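You operate a simulated robot arm through the tools that you are given. There is no shell and no other tool. Be economical: measure what you need, move in short steps, check, and stop when the job is done.

Carry out the task below with a simulated robot arm. There is one attempt and no reset: what you move stays moved.

Task
Stand the red clay block on the tile's slip patch and tamp it flat.
Fine: the tile on the pink board, worked in the board holder; it ends on the ware board, tamper back where it stood. Set down upright: clay tamper.

Only the result counts: the job must be done as asked and must still hold three seconds after the hand-in. Knocking over, shifting, dropping, spilling or breaking anything else fails it.

Robot
A 6-joint arm with a two-finger parallel gripper, fixed in place. Base frame: the origin is at the foot of the arm, x ahead of it, y to its left, z up; the work surface is at about z = 920. Units: mm, degrees, N and s.
With the tool pointing down near the work surface it reaches from about 120 to 740 mm from the base axis. Its first joint turns from -166.0 to 166.0 degrees. Payload 3.91 kg.
The tool frame sits at the grasp point between the pads (the TCP): z along the fingers, y along the line on which they close. The tips reach 30 mm beyond it. Largest opening 110 mm; finger width 20, thickness 10; the body of the gripper, 48 by 112 mm, starts 55 mm behind the TCP.
Orientation is that of the tool frame in the base frame, as a unit quaternion [x, y, z, w]. With the fingers straight down and closing along the base's y, the tool's x points along the base's -x, its y along +y and its z along -z.

Tools
- The arm moves only by the tool step_arm. Its argument "targets" is a list that holds one entry, the list of rows, each a list of 7 numbers: the gripper command, from -1 (shut) to 1 (fully open), values between in proportion, then the shift along the tool's x, y, z in units of 40 mm (1.0 is 40 mm), then the turn, a rotation vector about the tool's x, y, z in units of 8 degrees (1.0 is 8 degrees). In form: [[[gripper, x, y, z, rx, ry, rz], ...]]. A call has 1 to 12 rows; each row shifts and turns the commanded pose from where the row before left it, along the tool's axes as they then stand. A call with a number of a shift or a turn outside -1 to 1 is refused whole. Each row takes 0.2 s and may step no farther than 50 mm and 8.6 degrees from the row before; otherwise, or with a gripper value out of range, the whole call is refused. A pose out of reach is approached as far as the arm can. The call stops where the force on the tool passes 90 N (or 10 N more than at its start, if that is more) or the arm is blocked; 0.2 s more then pass. The fingers move at their own pace (about 45 mm/s each) and stop on an object; they squeeze with about 38 N. The grip force told is the motor's: it shows also when the fingers shut on nothing. Time passes only in rows, and 0.2 s behind the last, so rows that do not move let the fingers close. The reply holds the time, the measured pose of the TCP, the force on the tool along the base axes, the opening and the grip force, in the units named above and with some noise, with the torque about the TCP (base axes, N m) and any sound that the robot's microphone picked up, and new pictures: "pictures" is both (left out), scene, wrist or none.
- Cameras (640 x 400 px; columns grow to the right, rows downward): "scene" is fixed at [221.2, 653.7, 1654.8]; the picture's right is [-0.96, -0.29, 0.00], its down [-0.24, 0.79, -0.56] and it looks along [0.17, -0.54, -0.83] (base axes); focal length 316 px, centre (320, 200). "wrist" rides on the gripper at [71, 22, -107] in the tool frame; the picture's right is [-0.29, 0.96, 0.00], its down [-0.76, -0.23, -0.61] and it looks along [-0.58, -0.18, 0.79] (tool axes); focal length 243 px, centre (320, 200). There is no depth. A picture from a camera that has moved, and an enlarged one, comes with that camera's place and axes in the base frame and with its lens.
- move_column(by): slides the trunk up (or, below 0, down) by that many mm; the arm rides with it, the base frame stays. It gives what a move gives, with no picture.
- enlarge(camera, box): a new picture of the part [left, top, right, bottom] of that camera's present view, enlarged. It takes no simulated time.
- job_done(): hands the job in; it is judged then, once.

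Work in short steps. Places have to be worked out from the pictures, the camera data and where the tool is seen: move nearer, look again, correct. Check each grasp and each placing, and mend what went wrong. You have 120 turns and 200 pictures in all, those below and enlarged ones among them. Open the gripper and draw the arm clear of the work before you hand the job in, unless the task says otherwise; then end with one line.

The tools are called as a command line: name --argument value ..., lists and objects as JSON in quotes. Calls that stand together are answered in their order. step_arm: Moves the arm, as the interface text tells. Its arguments: {"type":"object","properties":{"targets":{"type":"array"},"pictures":{"type":"string","enum":["both","scene","wrist","none"]}},"required":["targets"]} The other tools are called the same way: move_column (by) slides the trunk up or down; enlarge (camera, box) takes an enlarged picture of a part of a camera's view; job_done () hands the job in.

At the start:

```text
t: 0.0
eef_pos: [289.2, 294.2, 1192.0]
tool_rot: [0.0, 1.0, 0.001, 0.0]
contact_force: [-0.4, -1.0, -0.5]
moment: [0.0, -0.02, 0.0]
finger_gap: 110.1
grip_force: 0.0
trunk travel left (down, up): [-525.0, 65.0]
```

scene: 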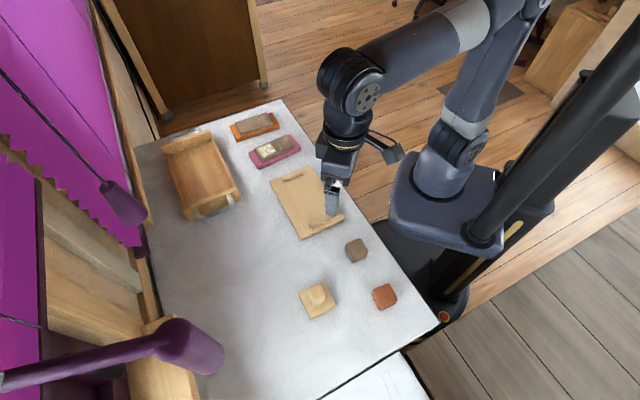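
wrist: 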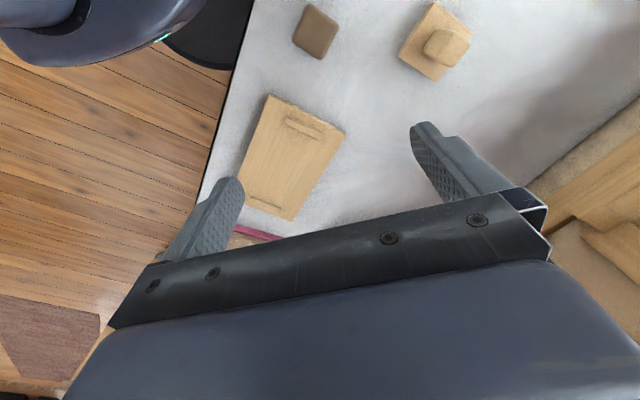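

I start by looking closely at the objects on the table in the scene view.

enlarge --camera "scene" --box '[140, 90, 350, 240]'

enlarge --camera "scene" --box '[270, 210, 430, 330]'

```text
2.67 times, centred on (245, 165) of scene
camera zoom: at [221.2, 653.7, 1654.8], right [-0.96, -0.29, 0.0], down [-0.24, 0.79, -0.56], along [0.17, -0.54, -0.83], focal length 844 px, centre (520, 293)
```

zoom: 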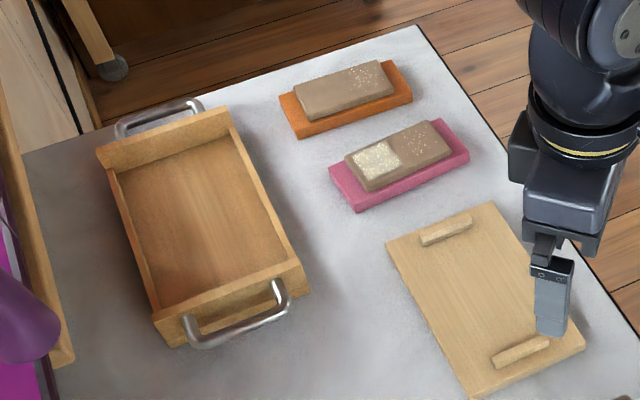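

```text
3.33 times, centred on (350, 270) of scene
camera zoom: at [221.2, 653.7, 1654.8], right [-0.96, -0.29, 0.0], down [-0.24, 0.79, -0.56], along [0.17, -0.54, -0.83], focal length 1054 px, centre (220, -33)
```

zoom: 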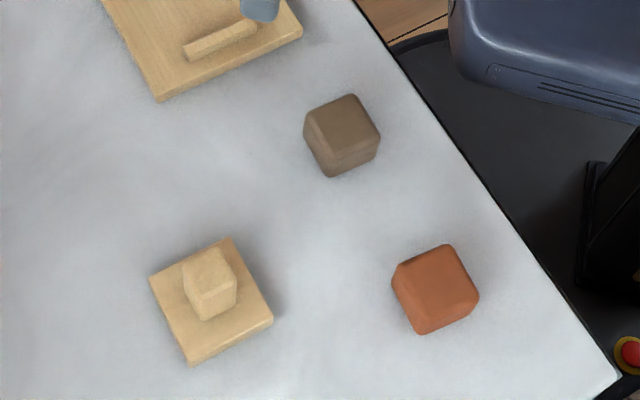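

The pink board carries the tile with the pale slip patch. I still need to tell the board holder from the ware board: one is the cleated board, the other the handled tray. I'll raise the arm and move over the table for a closer wrist view.

enlarge --camera "scene" --box '[0, 150, 240, 400]'

step_arm --targets '[[[1, -1, -1, 0, 0, 0, 0], [1, -1, -1, 0, 0, 0, 0], [1, -1, -0.5, 0, 0, 0, 0], [1, -1, 0, 0, 0, 0, 0]]]'

```text
1.60 times, centred on (120, 275) of scene
camera zoom: at [221.2, 653.7, 1654.8], right [-0.96, -0.29, 0.0], down [-0.24, 0.79, -0.56], along [0.17, -0.54, -0.83], focal length 506 px, centre (640, 80)
```

zoom: 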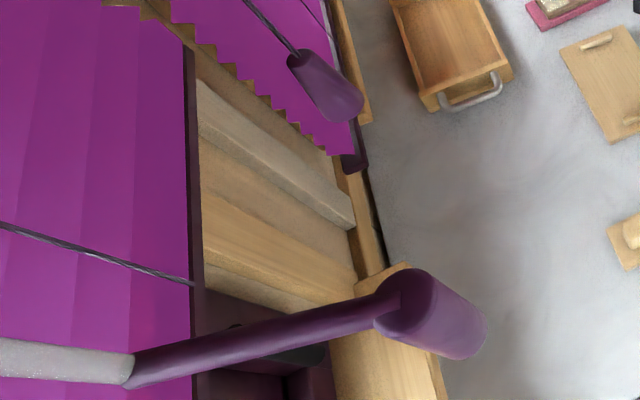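

```text
refused: row 1 steps farther than a row can; nothing moved
```

A row is limited to 50 mm in total, so I'll use smaller steps toward +x.

step_arm --targets '[[[1, -1, -0.6, 0, 0, 0, 0], [1, -1, -0.6, 0, 0, 0, 0], [1, -1, -0.6, 0, 0, 0, 0], [1, -1, -0.6, 0, 0, 0, 0], [1, -1, -0.6, 0, 0, 0, 0], [1, -1, 0, 0, 0, 0, 0]]]'

```text
t: 1.4
eef_pos: [527.4, 172.6, 1191.0]
tool_rot: [0.001, 1.0, 0.0, 0.001]
contact_force: [0.4, -0.8, 0.6]
moment: [-0.03, 0.02, 0.0]
finger_gap: 110.1
grip_force: 0.1
trunk travel left (down, up): [-525.0, 65.0]
camera wrist: at [458.2, 193.6, 1297.3], right [0.29, 0.96, 0.0], down [0.76, -0.23, 0.61], along [0.58, -0.18, -0.79], focal length 243 px, centre (320, 200)
```

scene: 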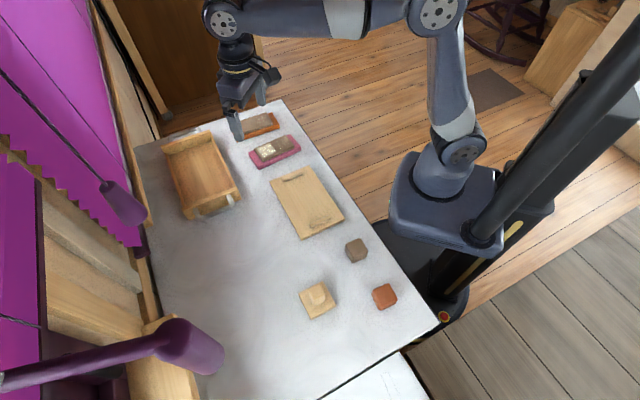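
wrist: 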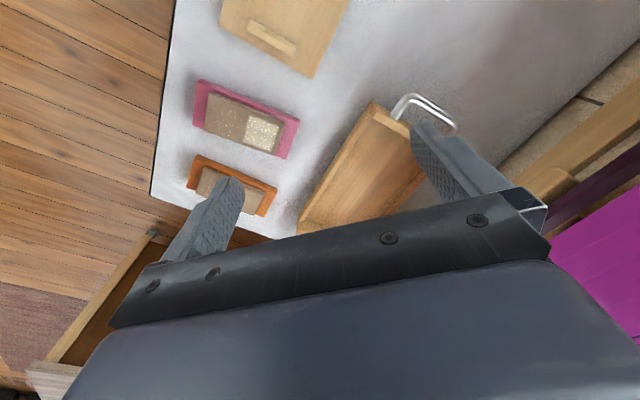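

Both boards and the tray are visible from here, so I'll enlarge this view.

enlarge --camera "wrist" --box '[160, 0, 340, 120]'

enlarge --camera "wrist" --box '[280, 80, 480, 240]'

enlarge --camera "scene" --box '[225, 100, 355, 245]'

```text
3.33 times, centred on (250, 60) of wrist
camera zoom: at [458.2, 193.6, 1297.3], right [0.29, 0.96, 0.0], down [0.76, -0.23, 0.61], along [0.58, -0.18, -0.79], focal length 809 px, centre (553, 667)
```

zoom: 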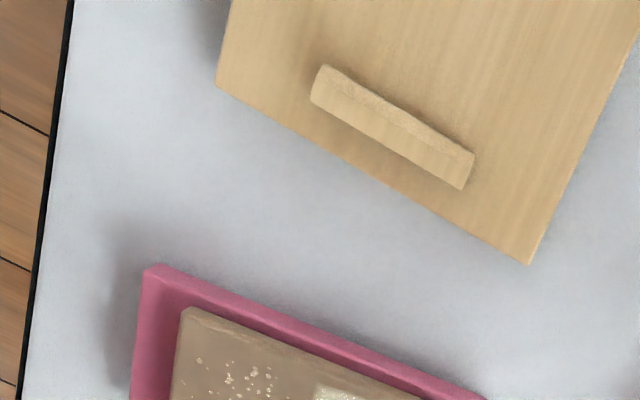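

```text
2.50 times, centred on (380, 160) of wrist
camera zoom: at [458.2, 193.6, 1297.3], right [0.29, 0.96, 0.0], down [0.76, -0.23, 0.61], along [0.58, -0.18, -0.79], focal length 606 px, centre (170, 300)
```

zoom: 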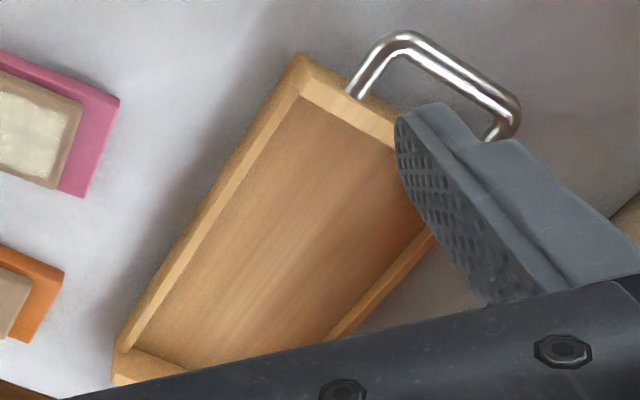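

```text
2.76 times, centred on (290, 172) of scene
camera zoom: at [221.2, 653.7, 1654.8], right [-0.96, -0.29, 0.0], down [-0.24, 0.79, -0.56], along [0.17, -0.54, -0.83], focal length 873 px, centre (403, 276)
```

zoom: 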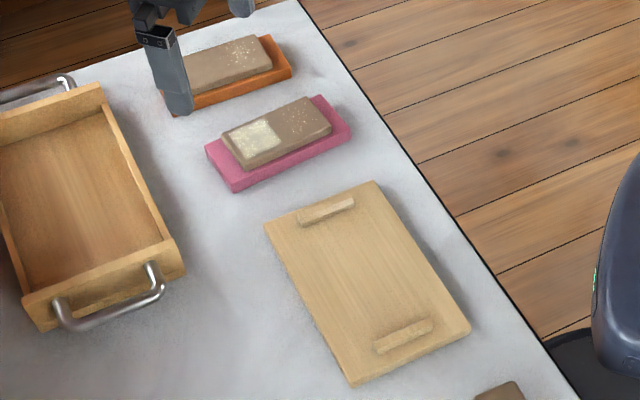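

The cleats on the flat board are about 158 mm apart and the pink board is about 147 mm long, so the flat board must be the board holder. That makes the handled tray the ware board. I'll move above the pink board, estimated at (549, 48) with its long axis at about 50°, and line the gripper up with it.

step_arm --targets '[[[1, -0.14, -0.775, 0.625, 0, 0, 0], [1, -0.14, -0.775, 0.625, 0, 0, 0], [1, -0.14, -0.775, 0.625, 0, 0, 0], [1, -0.14, -0.775, 0.625, 0, 0, 0], [1, 0, 0, 0, 0, 0, -0.9], [1, 0, 0, 0, 0, 0, -0.9], [1, 0, 0, 0, 0, 0, -0.9], [1, 0, 0, 0, 0, 0, -0.9], [1, 0, 0, 0, 0, 0, -0.9], [1, 0, 0, 0, 0, 0, -0.9], [1, 0, 0, 0, 0, 0, -0.85]]]'

```text
t: 3.8
eef_pos: [551.5, 48.4, 1092.4]
tool_rot: [-0.424, 0.906, 0.0, 0.0]
contact_force: [0.2, 0.1, 0.4]
moment: [-0.01, 0.02, 0.01]
finger_gap: 110.1
grip_force: 0.2
trunk travel left (down, up): [-525.0, 65.0]
camera wrist: at [489.3, 8.3, 1197.7], right [-0.55, 0.84, 0.0], down [0.66, 0.43, 0.61], along [0.51, 0.33, -0.79], focal length 243 px, centre (320, 200)
```

scene: 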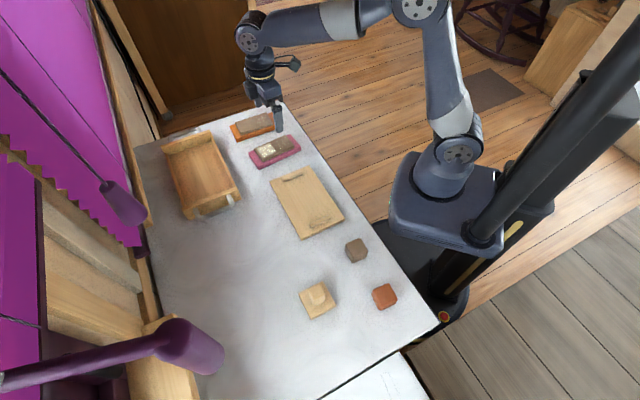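
wrist: 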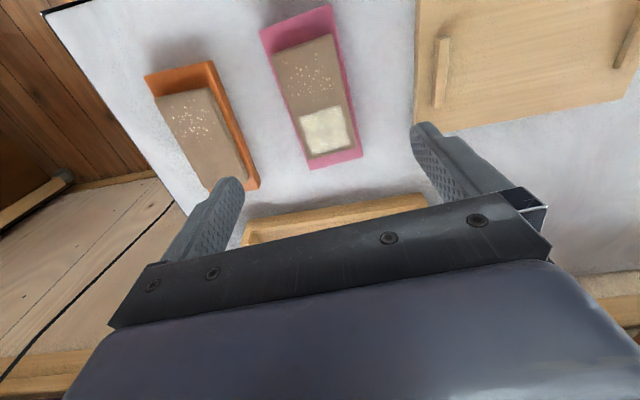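

The board is in view between the fingers. I'll enlarge to measure its corners and its thickness.

enlarge --camera "wrist" --box '[220, 0, 420, 180]'

```text
2.22 times, centred on (320, 90) of wrist
camera zoom: at [489.3, 8.3, 1197.7], right [-0.55, 0.84, 0.0], down [0.66, 0.43, 0.61], along [0.51, 0.33, -0.79], focal length 539 px, centre (320, 444)
```

zoom: 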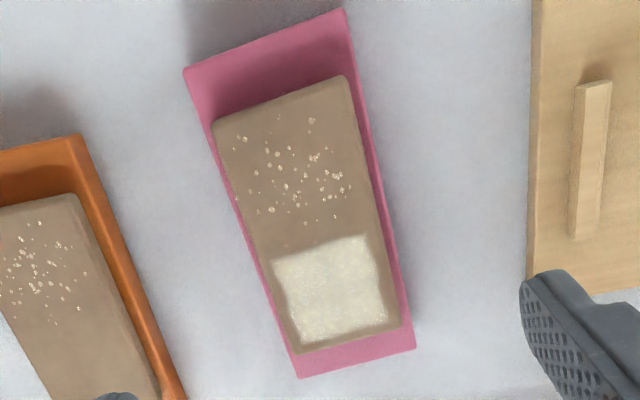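

The pink board's centre is about (551, 45), 66 mm wide, at about 50°. I'll descend to just above the table with the fingers open.

step_arm --targets '[[[1, 0.065, -0.04, 0.8, 0, 0, 0], [1, 0, 0, 0.9, 0, 0, 0], [1, 0, 0, 0.9, 0, 0, 0], [1, 0, 0, 0.8, 0, 0, 0], [1, 0, 0, 0, 0, 0, 0]]]'

```text
t: 5.0
eef_pos: [550.2, 45.4, 954.4]
tool_rot: [-0.423, 0.906, 0.0, 0.0]
contact_force: [0.4, -0.1, 0.2]
moment: [0.03, 0.03, 0.03]
finger_gap: 110.2
grip_force: 0.1
trunk travel left (down, up): [-525.0, 65.0]
camera wrist: at [488.7, 5.1, 1060.5], right [-0.55, 0.84, 0.0], down [0.67, 0.43, 0.61], along [0.51, 0.33, -0.79], focal length 243 px, centre (320, 200)
```

scene: 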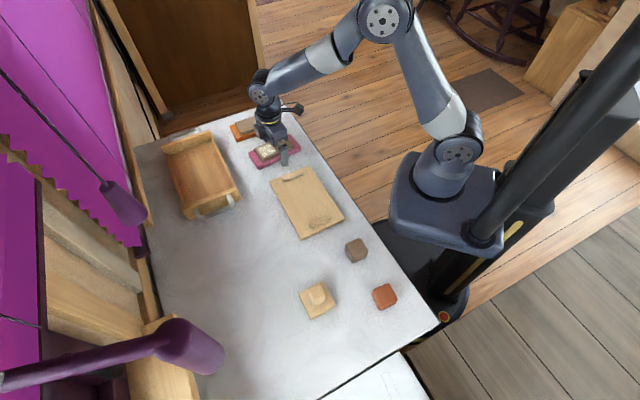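
wrist: 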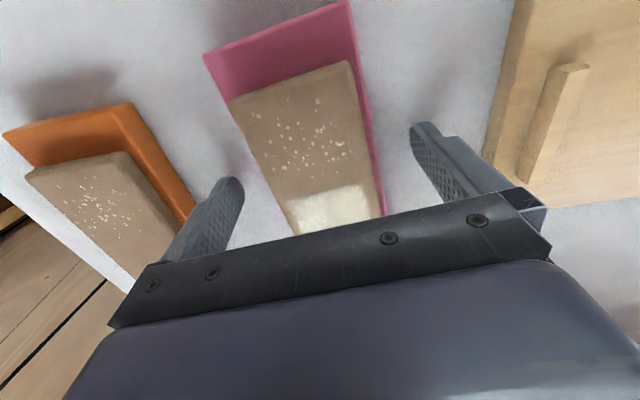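

The fingers straddle the board. I'll close on it.

step_arm --targets '[[[0.4, 0, 0, 0, 0, 0, 0], [0, 0, 0, 0, 0, 0, 0], [-0.2, 0, 0, 0, 0, 0, 0], [-0.5, 0, 0, 0, 0, 0, 0], [-1, 0, 0, 0, 0, 0, 0], [-1, 0, 0, 0, 0, 0, 0]]]' --pictures "wrist"

```text
t: 6.4
eef_pos: [550.1, 45.5, 954.6]
tool_rot: [-0.423, 0.906, 0.0, 0.0]
contact_force: [-0.3, 0.2, 0.6]
moment: [0.05, 0.06, 0.05]
finger_gap: 67.7
grip_force: 38.1
trunk travel left (down, up): [-525.0, 65.0]
camera wrist: at [488.6, 5.1, 1061.0], right [-0.55, 0.84, 0.0], down [0.67, 0.43, 0.61], along [0.51, 0.33, -0.79], focal length 243 px, centre (320, 200)
```

wrist: 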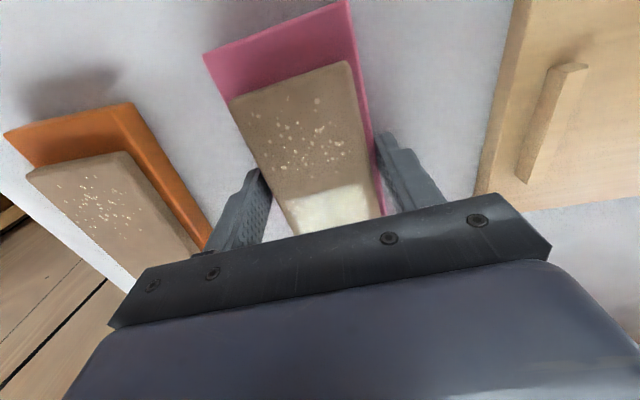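

It grips the board at 67.7 mm. I'll lift gently.

step_arm --targets '[[[-1, 0, 0, -0.25, 0, 0, 0], [-1, 0, 0, -0.5, 0, 0, 0], [-1, 0, 0, -0.75, 0, 0, 0], [-1, 0, 0, -0.75, 0, 0, 0], [-1, 0, 0, 0, 0, 0, 0]]]'

```text
t: 7.6
eef_pos: [550.3, 45.3, 1045.1]
tool_rot: [-0.422, 0.907, 0.0, 0.0]
contact_force: [-0.4, -0.2, -2.2]
moment: [-0.01, 0.02, -0.01]
finger_gap: 67.6
grip_force: 38.0
trunk travel left (down, up): [-525.0, 65.0]
camera wrist: at [489.3, 5.3, 1151.5], right [-0.55, 0.84, 0.0], down [0.67, 0.43, 0.61], along [0.51, 0.33, -0.79], focal length 243 px, centre (320, 200)
```

scene: 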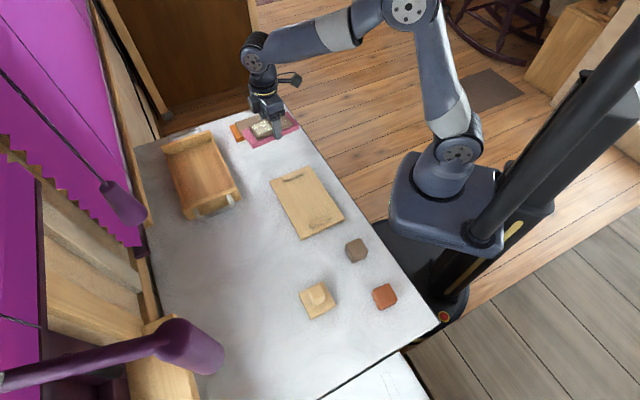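
wrist: 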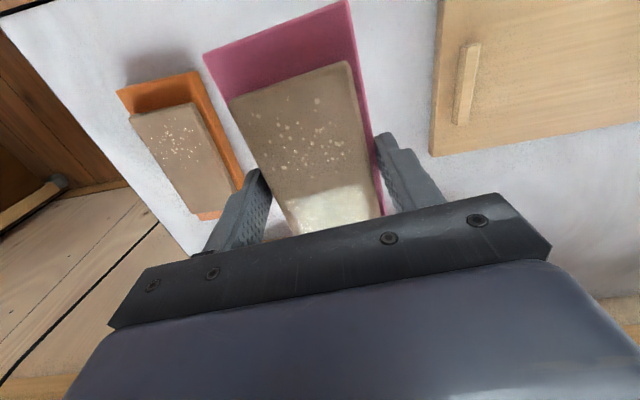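

The board is held level. Before moving over the holder, I'll raise and shift slightly so the wrist camera sees the whole holder beside the held board and I can measure it.

step_arm --targets '[[[-1, 0.4, 0.5, -0.9, 0, 0, 0], [-1, 0.4, 0.5, -0.9, 0, 0, 0], [-1, 0.2, 0.5, -0.7, 0, 0, 0], [-1, 0, 0, 0, 0, 0, 0]]]' --pictures "wrist"

```text
t: 8.6
eef_pos: [478.9, 52.5, 1144.2]
tool_rot: [-0.424, 0.906, 0.0, 0.0]
contact_force: [0.0, -0.4, -1.8]
moment: [0.0, -0.02, 0.01]
finger_gap: 67.8
grip_force: 37.4
trunk travel left (down, up): [-525.0, 65.0]
camera wrist: at [416.7, 13.0, 1250.6], right [-0.55, 0.84, 0.0], down [0.67, 0.43, 0.61], along [0.51, 0.33, -0.79], focal length 243 px, centre (320, 200)
```

wrist: 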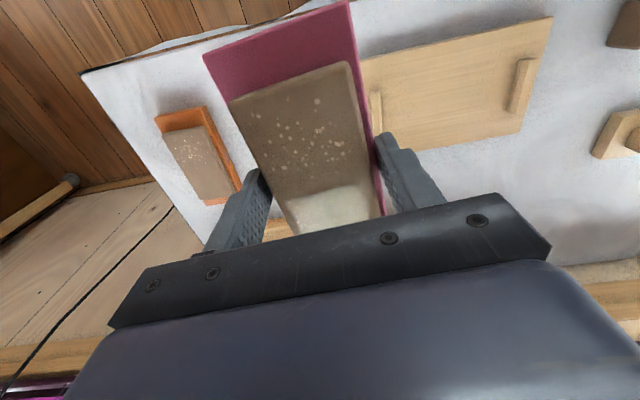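

enlarge --camera "wrist" --box '[350, 0, 590, 150]'

```text
2.67 times, centred on (470, 75) of wrist
camera zoom: at [416.7, 13.0, 1250.6], right [-0.55, 0.84, 0.0], down [0.67, 0.43, 0.61], along [0.51, 0.33, -0.79], focal length 647 px, centre (-80, 533)
```

zoom: 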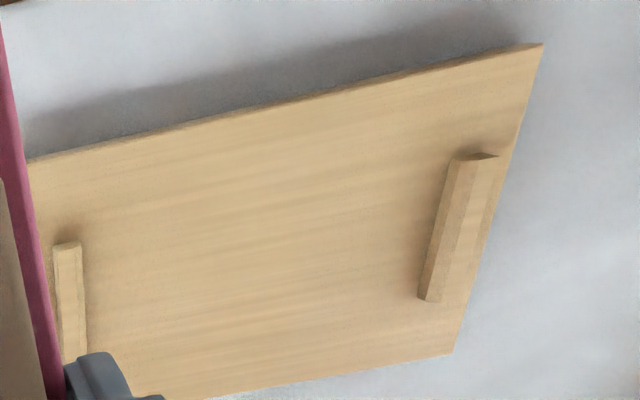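

Both cleats measure out to a holder centre of about (403, 192), with its axis at -45.5° and about 160 mm clear between cleats. I'll turn the held board by -95.7°.

step_arm --targets '[[[-1, 0, 0, 0, 0, 0, 0.5], [-1, 0, 0, 0, 0, 0, 1], [-1, 0, 0, 0, 0, 0, 1], [-1, 0, 0, 0, 0, 0, 1], [-1, 0, 0, 0, 0, 0, 1], [-1, 0, 0, 0, 0, 0, 1], [-1, 0, 0, 0, 0, 0, 1], [-1, 0, 0, 0, 0, 0, 1], [-1, 0, 0, 0, 0, 0, 1], [-1, 0, 0, 0, 0, 0, 1], [-1, 0, 0, 0, 0, 0, 1], [-1, 0, 0, 0, 0, 0, 1]]]' --pictures "none"

```text
t: 11.2
eef_pos: [479.7, 53.7, 1144.9]
tool_rot: [0.359, 0.933, 0.0, 0.0]
contact_force: [0.4, 0.1, -2.6]
moment: [0.0, -0.01, 0.04]
finger_gap: 67.6
grip_force: 37.5
trunk travel left (down, up): [-525.0, 65.0]
```

step_arm --targets '[[[-1, 0, 0, 0, 0, 0, 0.43], [-1, 0.762, 0.211, 0.3, 0, 0, 0], [-1, 0.762, 0.211, 0.5, 0, 0, 0], [-1, 0.762, 0.211, 0.6, 0, 0, 0], [-1, 0.762, 0.211, 0.6, 0, 0, 0], [-1, 0.762, 0.211, 0.6, 0, 0, 0], [-1, 0, 0, 0.3, 0, 0, 0], [-1, 0, 0, 0, 0, 0, 0]]]'

```text
t: 13.0
eef_pos: [401.7, 193.5, 1028.3]
tool_rot: [0.387, 0.922, 0.0, 0.0]
contact_force: [-0.6, 0.7, -2.2]
moment: [0.01, 0.01, 0.02]
finger_gap: 67.6
grip_force: 38.0
trunk travel left (down, up): [-525.0, 65.0]
camera wrist: at [368.1, 257.9, 1134.9], right [0.89, 0.46, 0.0], down [0.37, -0.7, 0.61], along [0.28, -0.54, -0.79], focal length 243 px, centre (320, 200)
```

scene: 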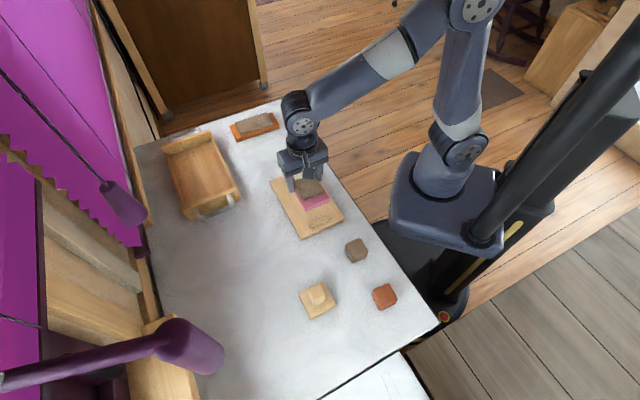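
wrist: 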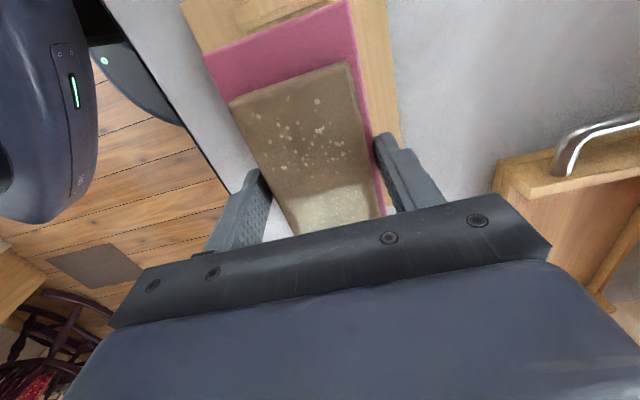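

It is aligned. I'll descend to about 985 and check the gap at the visible cleat.

step_arm --targets '[[[-1, 0, 0, 0.6, 0, 0, 0], [-1, 0, 0, 0.5, 0, 0, 0], [-1, 0, 0, 0, 0, 0, 0]]]' --pictures "wrist"

enlarge --camera "wrist" --box '[160, 0, 400, 150]'

enlarge --camera "scene" --box '[260, 150, 360, 250]'

```text
t: 13.8
eef_pos: [401.6, 192.7, 986.1]
tool_rot: [0.387, 0.922, 0.0, 0.0]
contact_force: [-0.3, 0.0, -2.0]
moment: [0.0, -0.01, 0.01]
finger_gap: 67.6
grip_force: 37.8
trunk travel left (down, up): [-525.0, 65.0]
camera wrist: at [367.5, 258.5, 1091.4], right [0.89, 0.46, 0.0], down [0.37, -0.7, 0.61], along [0.28, -0.54, -0.79], focal length 243 px, centre (320, 200)
```

wrist: 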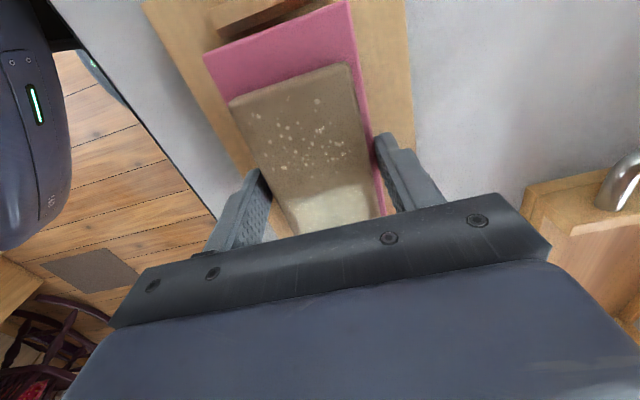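

```text
2.67 times, centred on (280, 75) of wrist
camera zoom: at [367.5, 258.5, 1091.4], right [0.89, 0.46, 0.0], down [0.37, -0.7, 0.61], along [0.28, -0.54, -0.79], focal length 647 px, centre (427, 533)
```

zoom: 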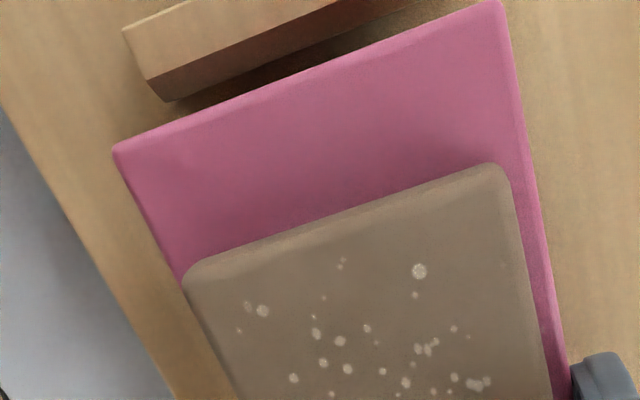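

```text
4.00 times, centred on (310, 200) of scene
camera zoom: at [221.2, 653.7, 1654.8], right [-0.96, -0.29, 0.0], down [-0.24, 0.79, -0.56], along [0.17, -0.54, -0.83], focal length 1265 px, centre (360, 200)
```

zoom: 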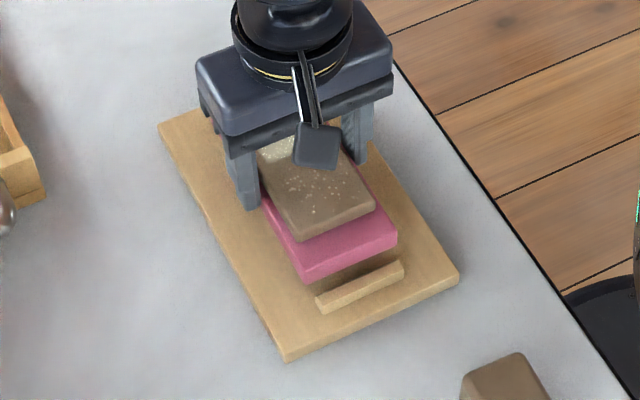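

The gap at the visible cleat is about 4–6 mm. I'll shift 1.5 mm away from that cleat and go down in small steps, watching the force.

step_arm --targets '[[[-1, -0.04, 0, 0.2, 0, 0, 0], [-1, 0, 0, 0.1, 0, 0, 0], [-1, 0, 0, 0.05, 0, 0, 0], [-1, 0, 0, 0, 0, 0, 0]]]' --pictures "wrist"

enlarge --camera "wrist" --box '[160, 0, 400, 150]'

enlarge --camera "scene" --box '[260, 150, 360, 250]'

```text
t: 14.8
eef_pos: [403.0, 191.3, 971.2]
tool_rot: [0.387, 0.922, 0.0, 0.0]
contact_force: [0.4, -0.8, -2.3]
moment: [0.03, -0.01, -0.02]
finger_gap: 67.5
grip_force: 38.6
trunk travel left (down, up): [-525.0, 65.0]
camera wrist: at [369.2, 257.3, 1077.0], right [0.89, 0.46, 0.0], down [0.37, -0.7, 0.61], along [0.28, -0.54, -0.79], focal length 243 px, centre (320, 200)
```

wrist: 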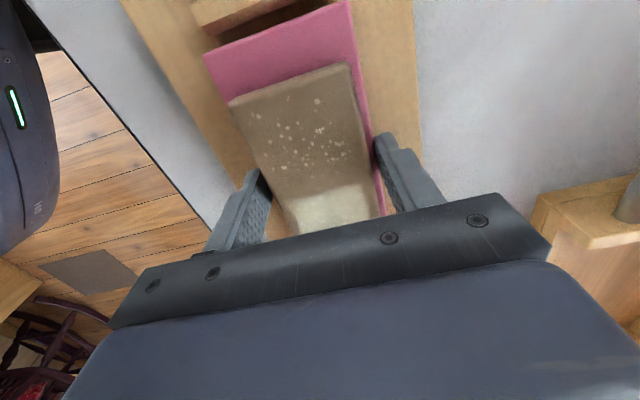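

```text
2.67 times, centred on (280, 75) of wrist
camera zoom: at [369.2, 257.3, 1077.0], right [0.89, 0.46, 0.0], down [0.37, -0.7, 0.61], along [0.28, -0.54, -0.79], focal length 647 px, centre (427, 533)
```

zoom: 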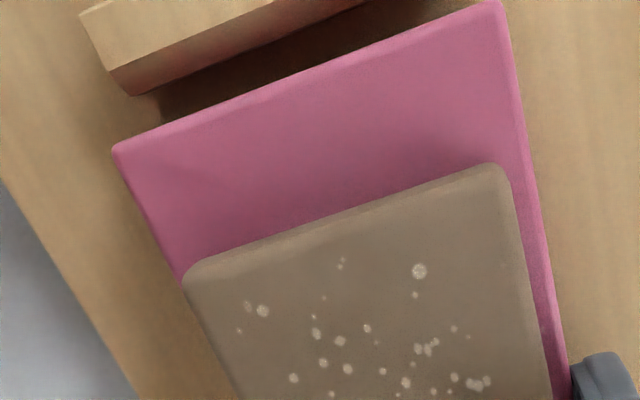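

```text
4.00 times, centred on (310, 200) of scene
camera zoom: at [221.2, 653.7, 1654.8], right [-0.96, -0.29, 0.0], down [-0.24, 0.79, -0.56], along [0.17, -0.54, -0.83], focal length 1265 px, centre (360, 200)
```

zoom: 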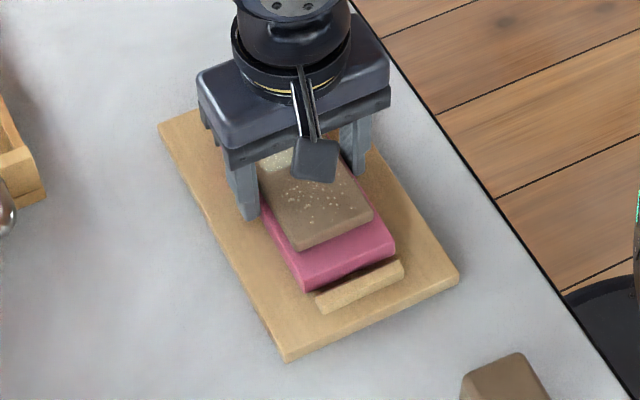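

There's about a 6 mm gap and the side alignment is good. I'll lower in 1–1.5 mm steps.

step_arm --targets '[[[-1, 0, 0, 0.04, 0, 0, 0], [-1, 0, 0, 0.04, 0, 0, 0], [-1, 0, 0, 0, 0, 0, 0]]]' --pictures "none"

```text
t: 15.6
eef_pos: [402.9, 190.6, 970.4]
tool_rot: [0.387, 0.922, 0.001, 0.0]
contact_force: [0.9, -1.8, 11.8]
moment: [-0.08, 0.59, 0.01]
finger_gap: 67.7
grip_force: 37.8
trunk travel left (down, up): [-525.0, 65.0]
```

There's contact at z≈970.4. I'll look to confirm the board is down on the plate and not on a cleat.

step_arm --targets '[[[-1, 0, 0, 0.02, 0, 0, 0], [-1, 0, 0, 0, 0, 0, 0]]]' --pictures "wrist"

enlarge --camera "scene" --box '[270, 170, 350, 240]'

enlarge --camera "wrist" --box '[160, 0, 400, 150]'

```text
t: 16.2
eef_pos: [403.0, 190.8, 968.8]
tool_rot: [0.387, 0.922, 0.001, 0.002]
contact_force: [-0.2, -1.1, 26.1]
moment: [0.01, 0.43, -0.02]
finger_gap: 67.7
grip_force: 38.3
trunk travel left (down, up): [-525.0, 65.0]
camera wrist: at [368.8, 256.9, 1074.8], right [0.89, 0.46, 0.0], down [0.37, -0.7, 0.61], along [0.28, -0.54, -0.79], focal length 243 px, centre (320, 200)
```

wrist: 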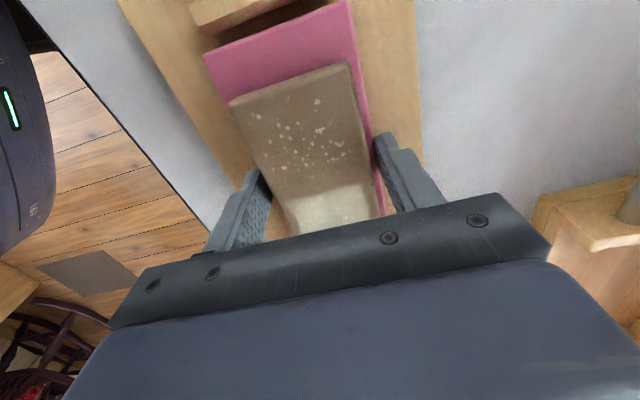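

```text
5.71 times, centred on (310, 205) of scene
camera zoom: at [221.2, 653.7, 1654.8], right [-0.96, -0.29, 0.0], down [-0.24, 0.79, -0.56], along [0.17, -0.54, -0.83], focal length 1808 px, centre (377, 171)
```

zoom: 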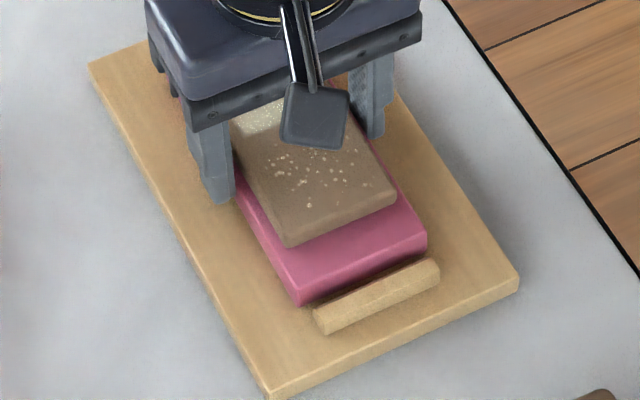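

```text
2.67 times, centred on (280, 75) of wrist
camera zoom: at [368.8, 256.9, 1074.8], right [0.89, 0.46, 0.0], down [0.37, -0.7, 0.61], along [0.28, -0.54, -0.79], focal length 647 px, centre (427, 533)
```

zoom: 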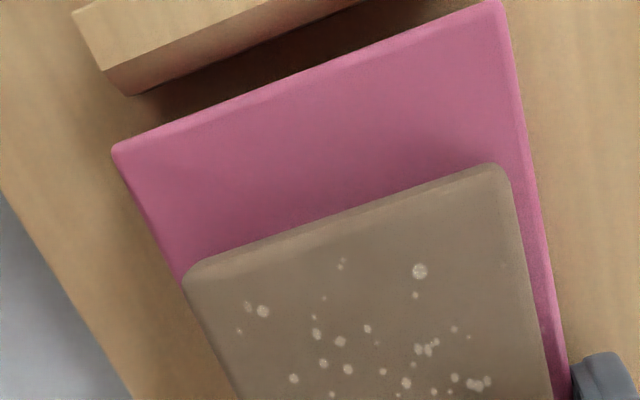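

The board sits flush on the plate between the cleats, with the force now spread evenly. I'll release and rise.

step_arm --targets '[[[-1, 0, 0, -0.05, 0, 0, 0], [0.5, 0, 0, 0, 0, 0, 0], [1, 0, 0, 0, 0, 0, 0], [1, 0, 0, 0, 0, 0, 0], [1, 0, 0, -0.5, 0, 0, 0], [1, 0, 0, -1, 0, 0, 0], [1, 0, 0, -1, 0, 0, 0], [1, 0, 0, -1, 0, 0, 0]]]'

enlarge --camera "scene" --box '[260, 150, 360, 250]'

```text
t: 18.0
eef_pos: [402.1, 190.5, 1109.7]
tool_rot: [0.387, 0.922, 0.0, 0.0]
contact_force: [0.2, -1.0, 0.2]
moment: [0.01, 0.02, 0.01]
finger_gap: 109.9
grip_force: 0.0
trunk travel left (down, up): [-525.0, 65.0]
camera wrist: at [368.9, 257.0, 1214.7], right [0.89, 0.46, 0.0], down [0.37, -0.7, 0.61], along [0.28, -0.54, -0.79], focal length 243 px, centre (320, 200)
```

scene: 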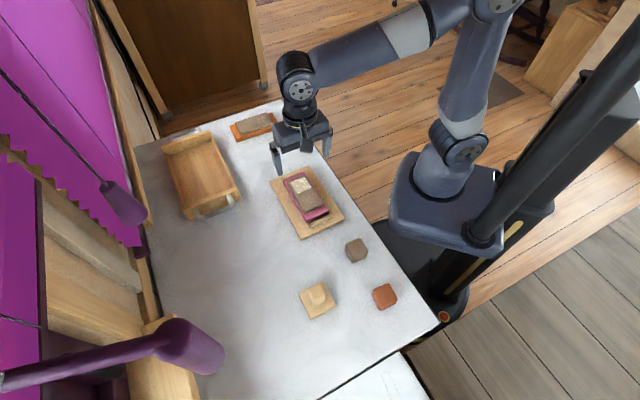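
wrist: 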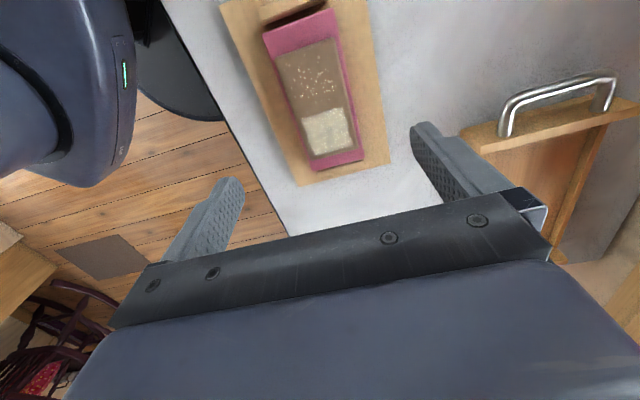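

```text
4.00 times, centred on (310, 200) of scene
camera zoom: at [221.2, 653.7, 1654.8], right [-0.96, -0.29, 0.0], down [-0.24, 0.79, -0.56], along [0.17, -0.54, -0.83], focal length 1265 px, centre (360, 200)
```

zoom: 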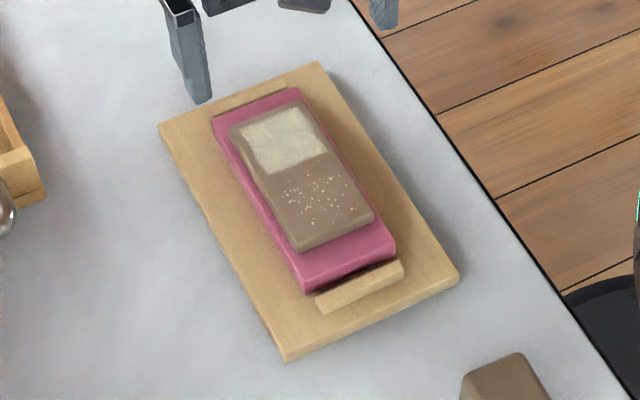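

The near end is fine. I need to check the far end, so I'll enlarge it in both views.

enlarge --camera "wrist" --box '[220, 0, 400, 190]'

enlarge --camera "scene" --box '[275, 160, 325, 200]'

```text
2.11 times, centred on (310, 95) of wrist
camera zoom: at [368.9, 257.0, 1214.7], right [0.89, 0.46, 0.0], down [0.37, -0.7, 0.61], along [0.28, -0.54, -0.79], focal length 511 px, centre (341, 421)
```

zoom: 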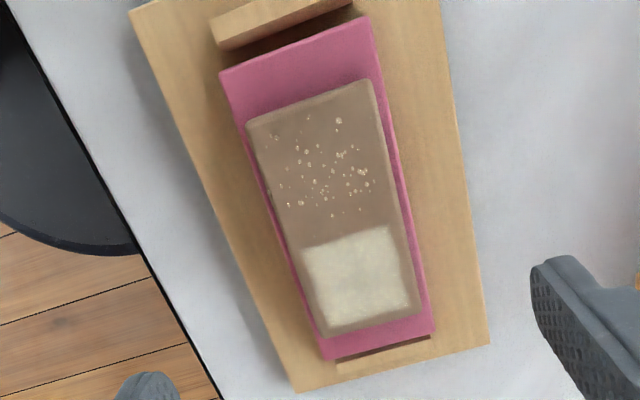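

```text
10.00 times, centred on (300, 180) of scene
camera zoom: at [221.2, 653.7, 1654.8], right [-0.96, -0.29, 0.0], down [-0.24, 0.79, -0.56], along [0.17, -0.54, -0.83], focal length 3164 px, centre (520, 400)
```

zoom: 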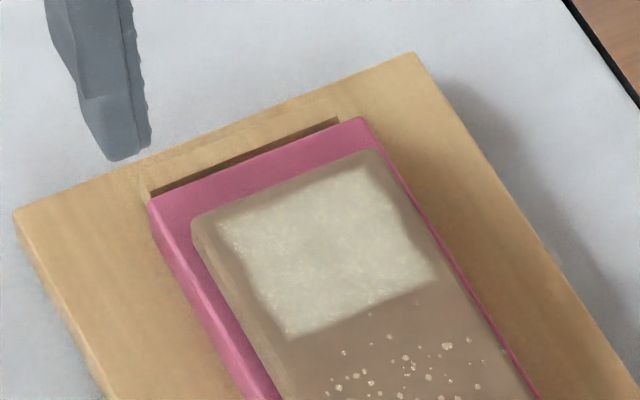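

The board is properly seated: there's a gap at both cleats. The slip patch centre is near (422, 171). Next I'll go to the red block near (155, 396).

step_arm --targets '[[[1, 1, -0.1, 0, 0, 0, 0], [1, 1, -0.1, 0, 0, 0, 0], [1, 1, -0.1, 0, 0, 0, 0], [1, 1, -0.1, 0, 0, 0, 0], [1, 1, -0.1, 0, 0, 0, 0], [1, 1, -0.1, 0, 0, 0, 0], [1, 1, -0.1, 0, 0, 0, 0], [1, 1, -0.1, 0, 0, 0, 0], [1, 0, 0, 0, 0, 0, 0]]]'

```text
t: 20.0
eef_pos: [154.9, 399.0, 1109.1]
tool_rot: [0.386, 0.922, 0.0, 0.0]
contact_force: [-0.7, 0.3, -0.7]
moment: [-0.02, -0.01, 0.04]
finger_gap: 109.8
grip_force: 0.1
trunk travel left (down, up): [-525.0, 65.0]
camera wrist: at [121.1, 463.5, 1214.4], right [0.89, 0.46, 0.0], down [0.37, -0.7, 0.61], along [0.28, -0.54, -0.79], focal length 243 px, centre (320, 200)
```

scene: 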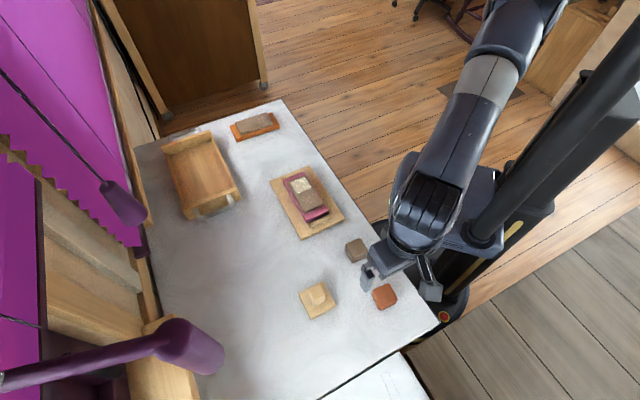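
wrist: 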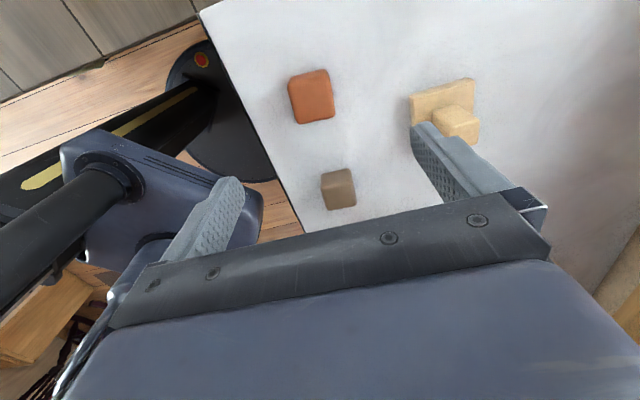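

enlarge --camera "wrist" --box '[260, 40, 500, 190]'

```text
2.67 times, centred on (380, 115) of wrist
camera zoom: at [121.1, 463.5, 1214.4], right [0.89, 0.46, 0.0], down [0.37, -0.7, 0.61], along [0.28, -0.54, -0.79], focal length 647 px, centre (160, 427)
```

zoom: 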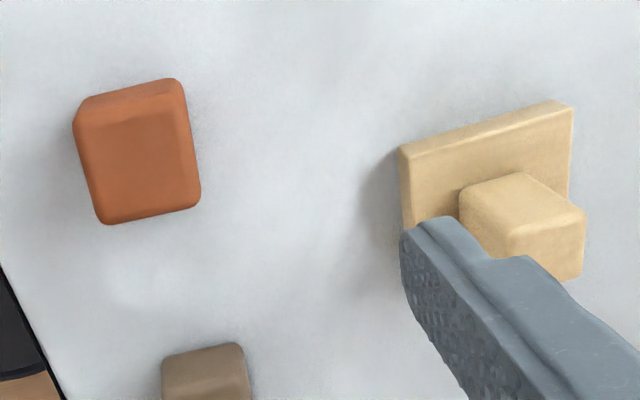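

The red block is about 40 mm square, centred at (146.5, 396), at yaw about -50°. I'll align, then descend to z≈957.

step_arm --targets '[[[1, 0, 0, 0, 0, 0, 0.56], [1, 0.078, -0.21, 0.9, 0, 0, 0], [1, 0, 0, 1, 0, 0, 0], [1, 0, 0, 1, 0, 0, 0], [1, 0, 0, 0, 0, 0, 0]]]' --pictures "wrist"

```text
t: 21.2
eef_pos: [146.8, 393.6, 993.1]
tool_rot: [0.423, 0.906, 0.001, 0.001]
contact_force: [0.0, 0.7, 0.5]
moment: [-0.04, 0.0, 0.03]
finger_gap: 109.8
grip_force: 0.0
trunk travel left (down, up): [-525.0, 65.0]
camera wrist: at [118.8, 462.2, 1099.2], right [0.92, 0.39, 0.0], down [0.31, -0.73, 0.61], along [0.24, -0.56, -0.79], focal length 243 px, centre (320, 200)
```

wrist: 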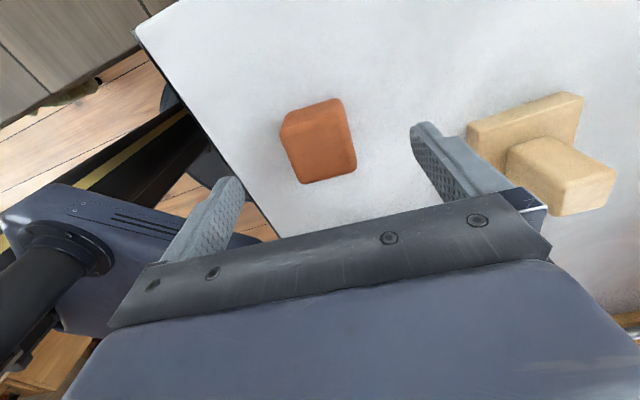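

I'll correct by a few mm and go down to about 957.

step_arm --targets '[[[1, 0.08, 0.04, 0.45, 0, 0, 0], [1, 0, 0, 0.45, 0, 0, 0], [0.4, 0, 0, 0, 0, 0, 0], [0, 0, 0, 0, 0, 0, 0], [-0.3, 0, 0, 0, 0, 0, 0], [-0.6, 0, 0, 0, 0, 0, 0], [-1, 0, 0, 0, 0, 0, 0], [-1, 0, 0, 0, 0, 0, 0], [-1, 0, 0, 0, 0, 0, 0]]]'

```text
t: 23.2
eef_pos: [146.2, 397.0, 957.7]
tool_rot: [0.423, 0.906, 0.0, 0.0]
contact_force: [-0.8, 0.0, 0.0]
moment: [-0.04, 0.03, -0.03]
finger_gap: 43.7
grip_force: 37.6
trunk travel left (down, up): [-525.0, 65.0]
camera wrist: at [117.7, 465.8, 1063.7], right [0.92, 0.39, 0.0], down [0.31, -0.73, 0.61], along [0.24, -0.56, -0.79], focal length 243 px, centre (320, 200)
```

scene: 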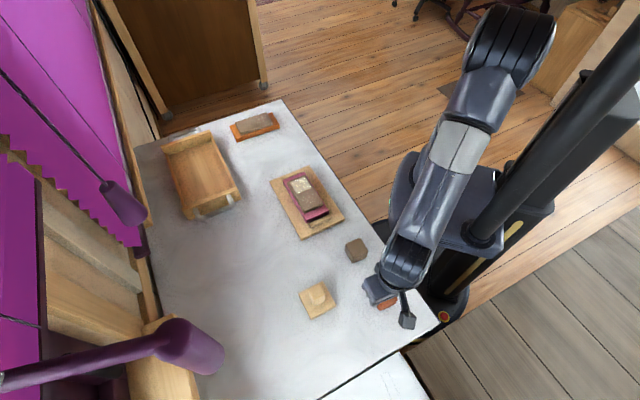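
wrist: 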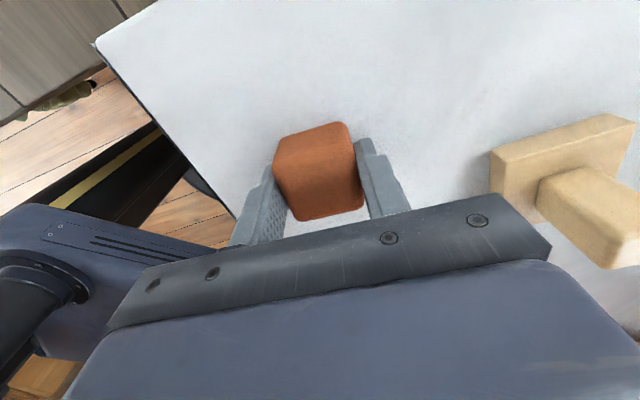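

It grips at 43.7 mm. I'll lift and look at how the block sits in the gripper.

step_arm --targets '[[[-1, 0, 0, -0.4, 0, 0, 0], [-1, 0, 0, -1, 0, 0, 0], [-1, 0, 0, -1, 0, 0, 0], [-1, 0, 0, -1, 0, 0, 0], [-1, 0, 0, 0, 0, 0, 0]]]' --pictures "none"

enlarge --camera "wrist" --box '[220, 90, 420, 240]'

```text
t: 24.4
eef_pos: [146.1, 397.9, 1092.9]
tool_rot: [0.423, 0.906, 0.0, 0.0]
contact_force: [0.6, 0.1, -1.9]
moment: [-0.01, 0.02, -0.01]
finger_gap: 43.6
grip_force: 37.9
trunk travel left (down, up): [-525.0, 65.0]
```

```text
2.67 times, centred on (320, 165) of wrist
camera zoom: at [117.1, 466.2, 1199.7], right [0.92, 0.39, 0.0], down [0.31, -0.73, 0.61], along [0.24, -0.56, -0.79], focal length 647 px, centre (320, 293)
```

zoom: 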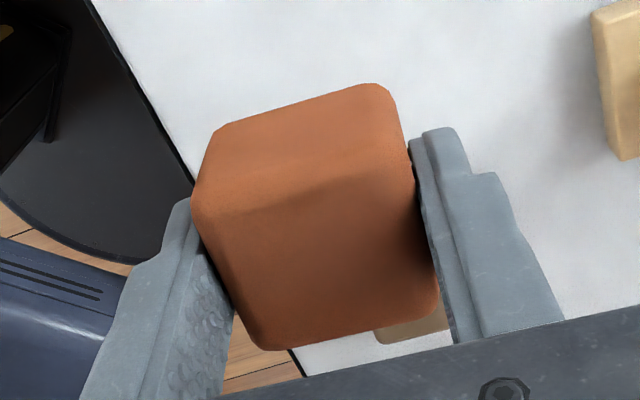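

The block is centred in the grip, about 40×43×37 mm. I'll carry it to above the slip patch at (422, 171), yaw -45.5°.

step_arm --targets '[[[-1, 0, 0, 0, 0, 0, -0.56], [-1, -0.987, 0.105, 0, 0, 0, 0], [-1, -0.987, 0.105, 0, 0, 0, 0], [-1, -0.987, 0.105, 0, 0, 0, 0], [-1, -0.987, 0.105, 0, 0, 0, 0], [-1, -0.987, 0.105, 0, 0, 0, 0], [-1, -0.987, 0.105, 0, 0, 0, 0], [-1, -0.987, 0.105, 0, 0, 0, 0], [-1, -0.987, 0.105, 0, 0, 0, 0], [-1, -0.987, 0.105, 0, 0, 0, 0], [-1, 0, 0, 0.8, 0, 0, 0], [-1, 0, 0, 0, 0, 0, 0]]]'

enlarge --camera "wrist" --box '[200, 0, 440, 230]'

enlarge --camera "scene" --box '[260, 140, 360, 240]'

```text
t: 27.0
eef_pos: [422.0, 170.4, 1060.4]
tool_rot: [0.386, 0.922, 0.0, 0.0]
contact_force: [0.3, 0.5, -2.2]
moment: [-0.01, -0.01, -0.01]
finger_gap: 43.9
grip_force: 38.1
trunk travel left (down, up): [-525.0, 65.0]
camera wrist: at [388.0, 235.9, 1166.2], right [0.89, 0.46, 0.0], down [0.37, -0.7, 0.61], along [0.28, -0.54, -0.79], focal length 243 px, centre (320, 200)
```

scene: 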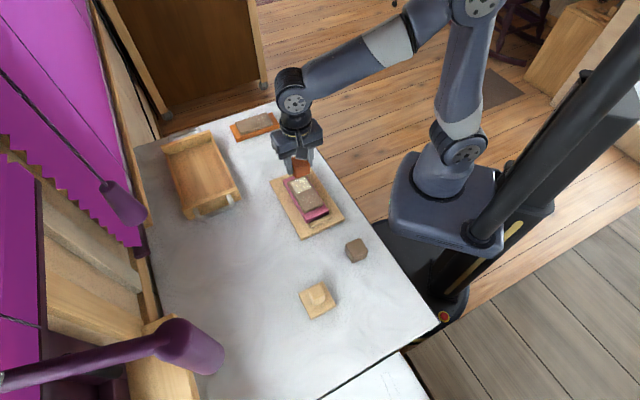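
wrist: 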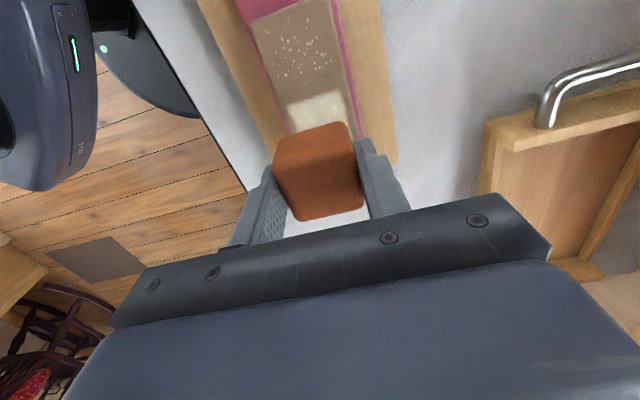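

```text
1.74 times, centred on (320, 115) of wrist
camera zoom: at [388.0, 235.9, 1166.2], right [0.89, 0.46, 0.0], down [0.37, -0.7, 0.61], along [0.28, -0.54, -0.79], focal length 422 px, centre (320, 348)
```

zoom: 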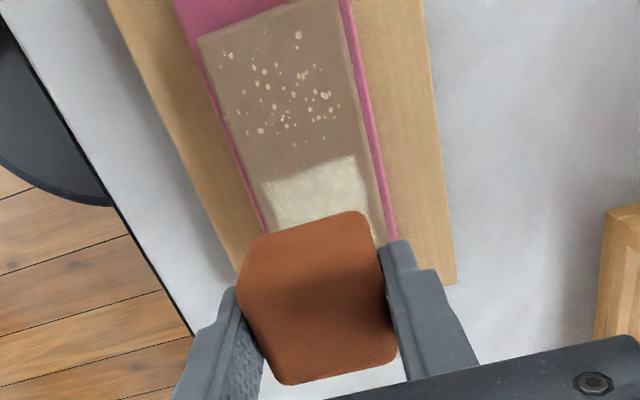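

```text
4.00 times, centred on (310, 190) of scene
camera zoom: at [221.2, 653.7, 1654.8], right [-0.96, -0.29, 0.0], down [-0.24, 0.79, -0.56], along [0.17, -0.54, -0.83], focal length 1265 px, centre (360, 240)
```

zoom: 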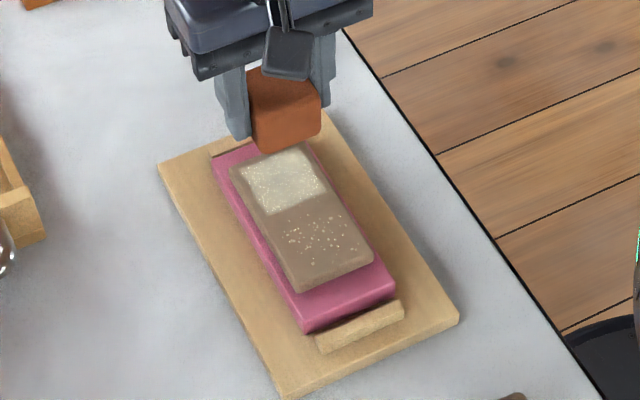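

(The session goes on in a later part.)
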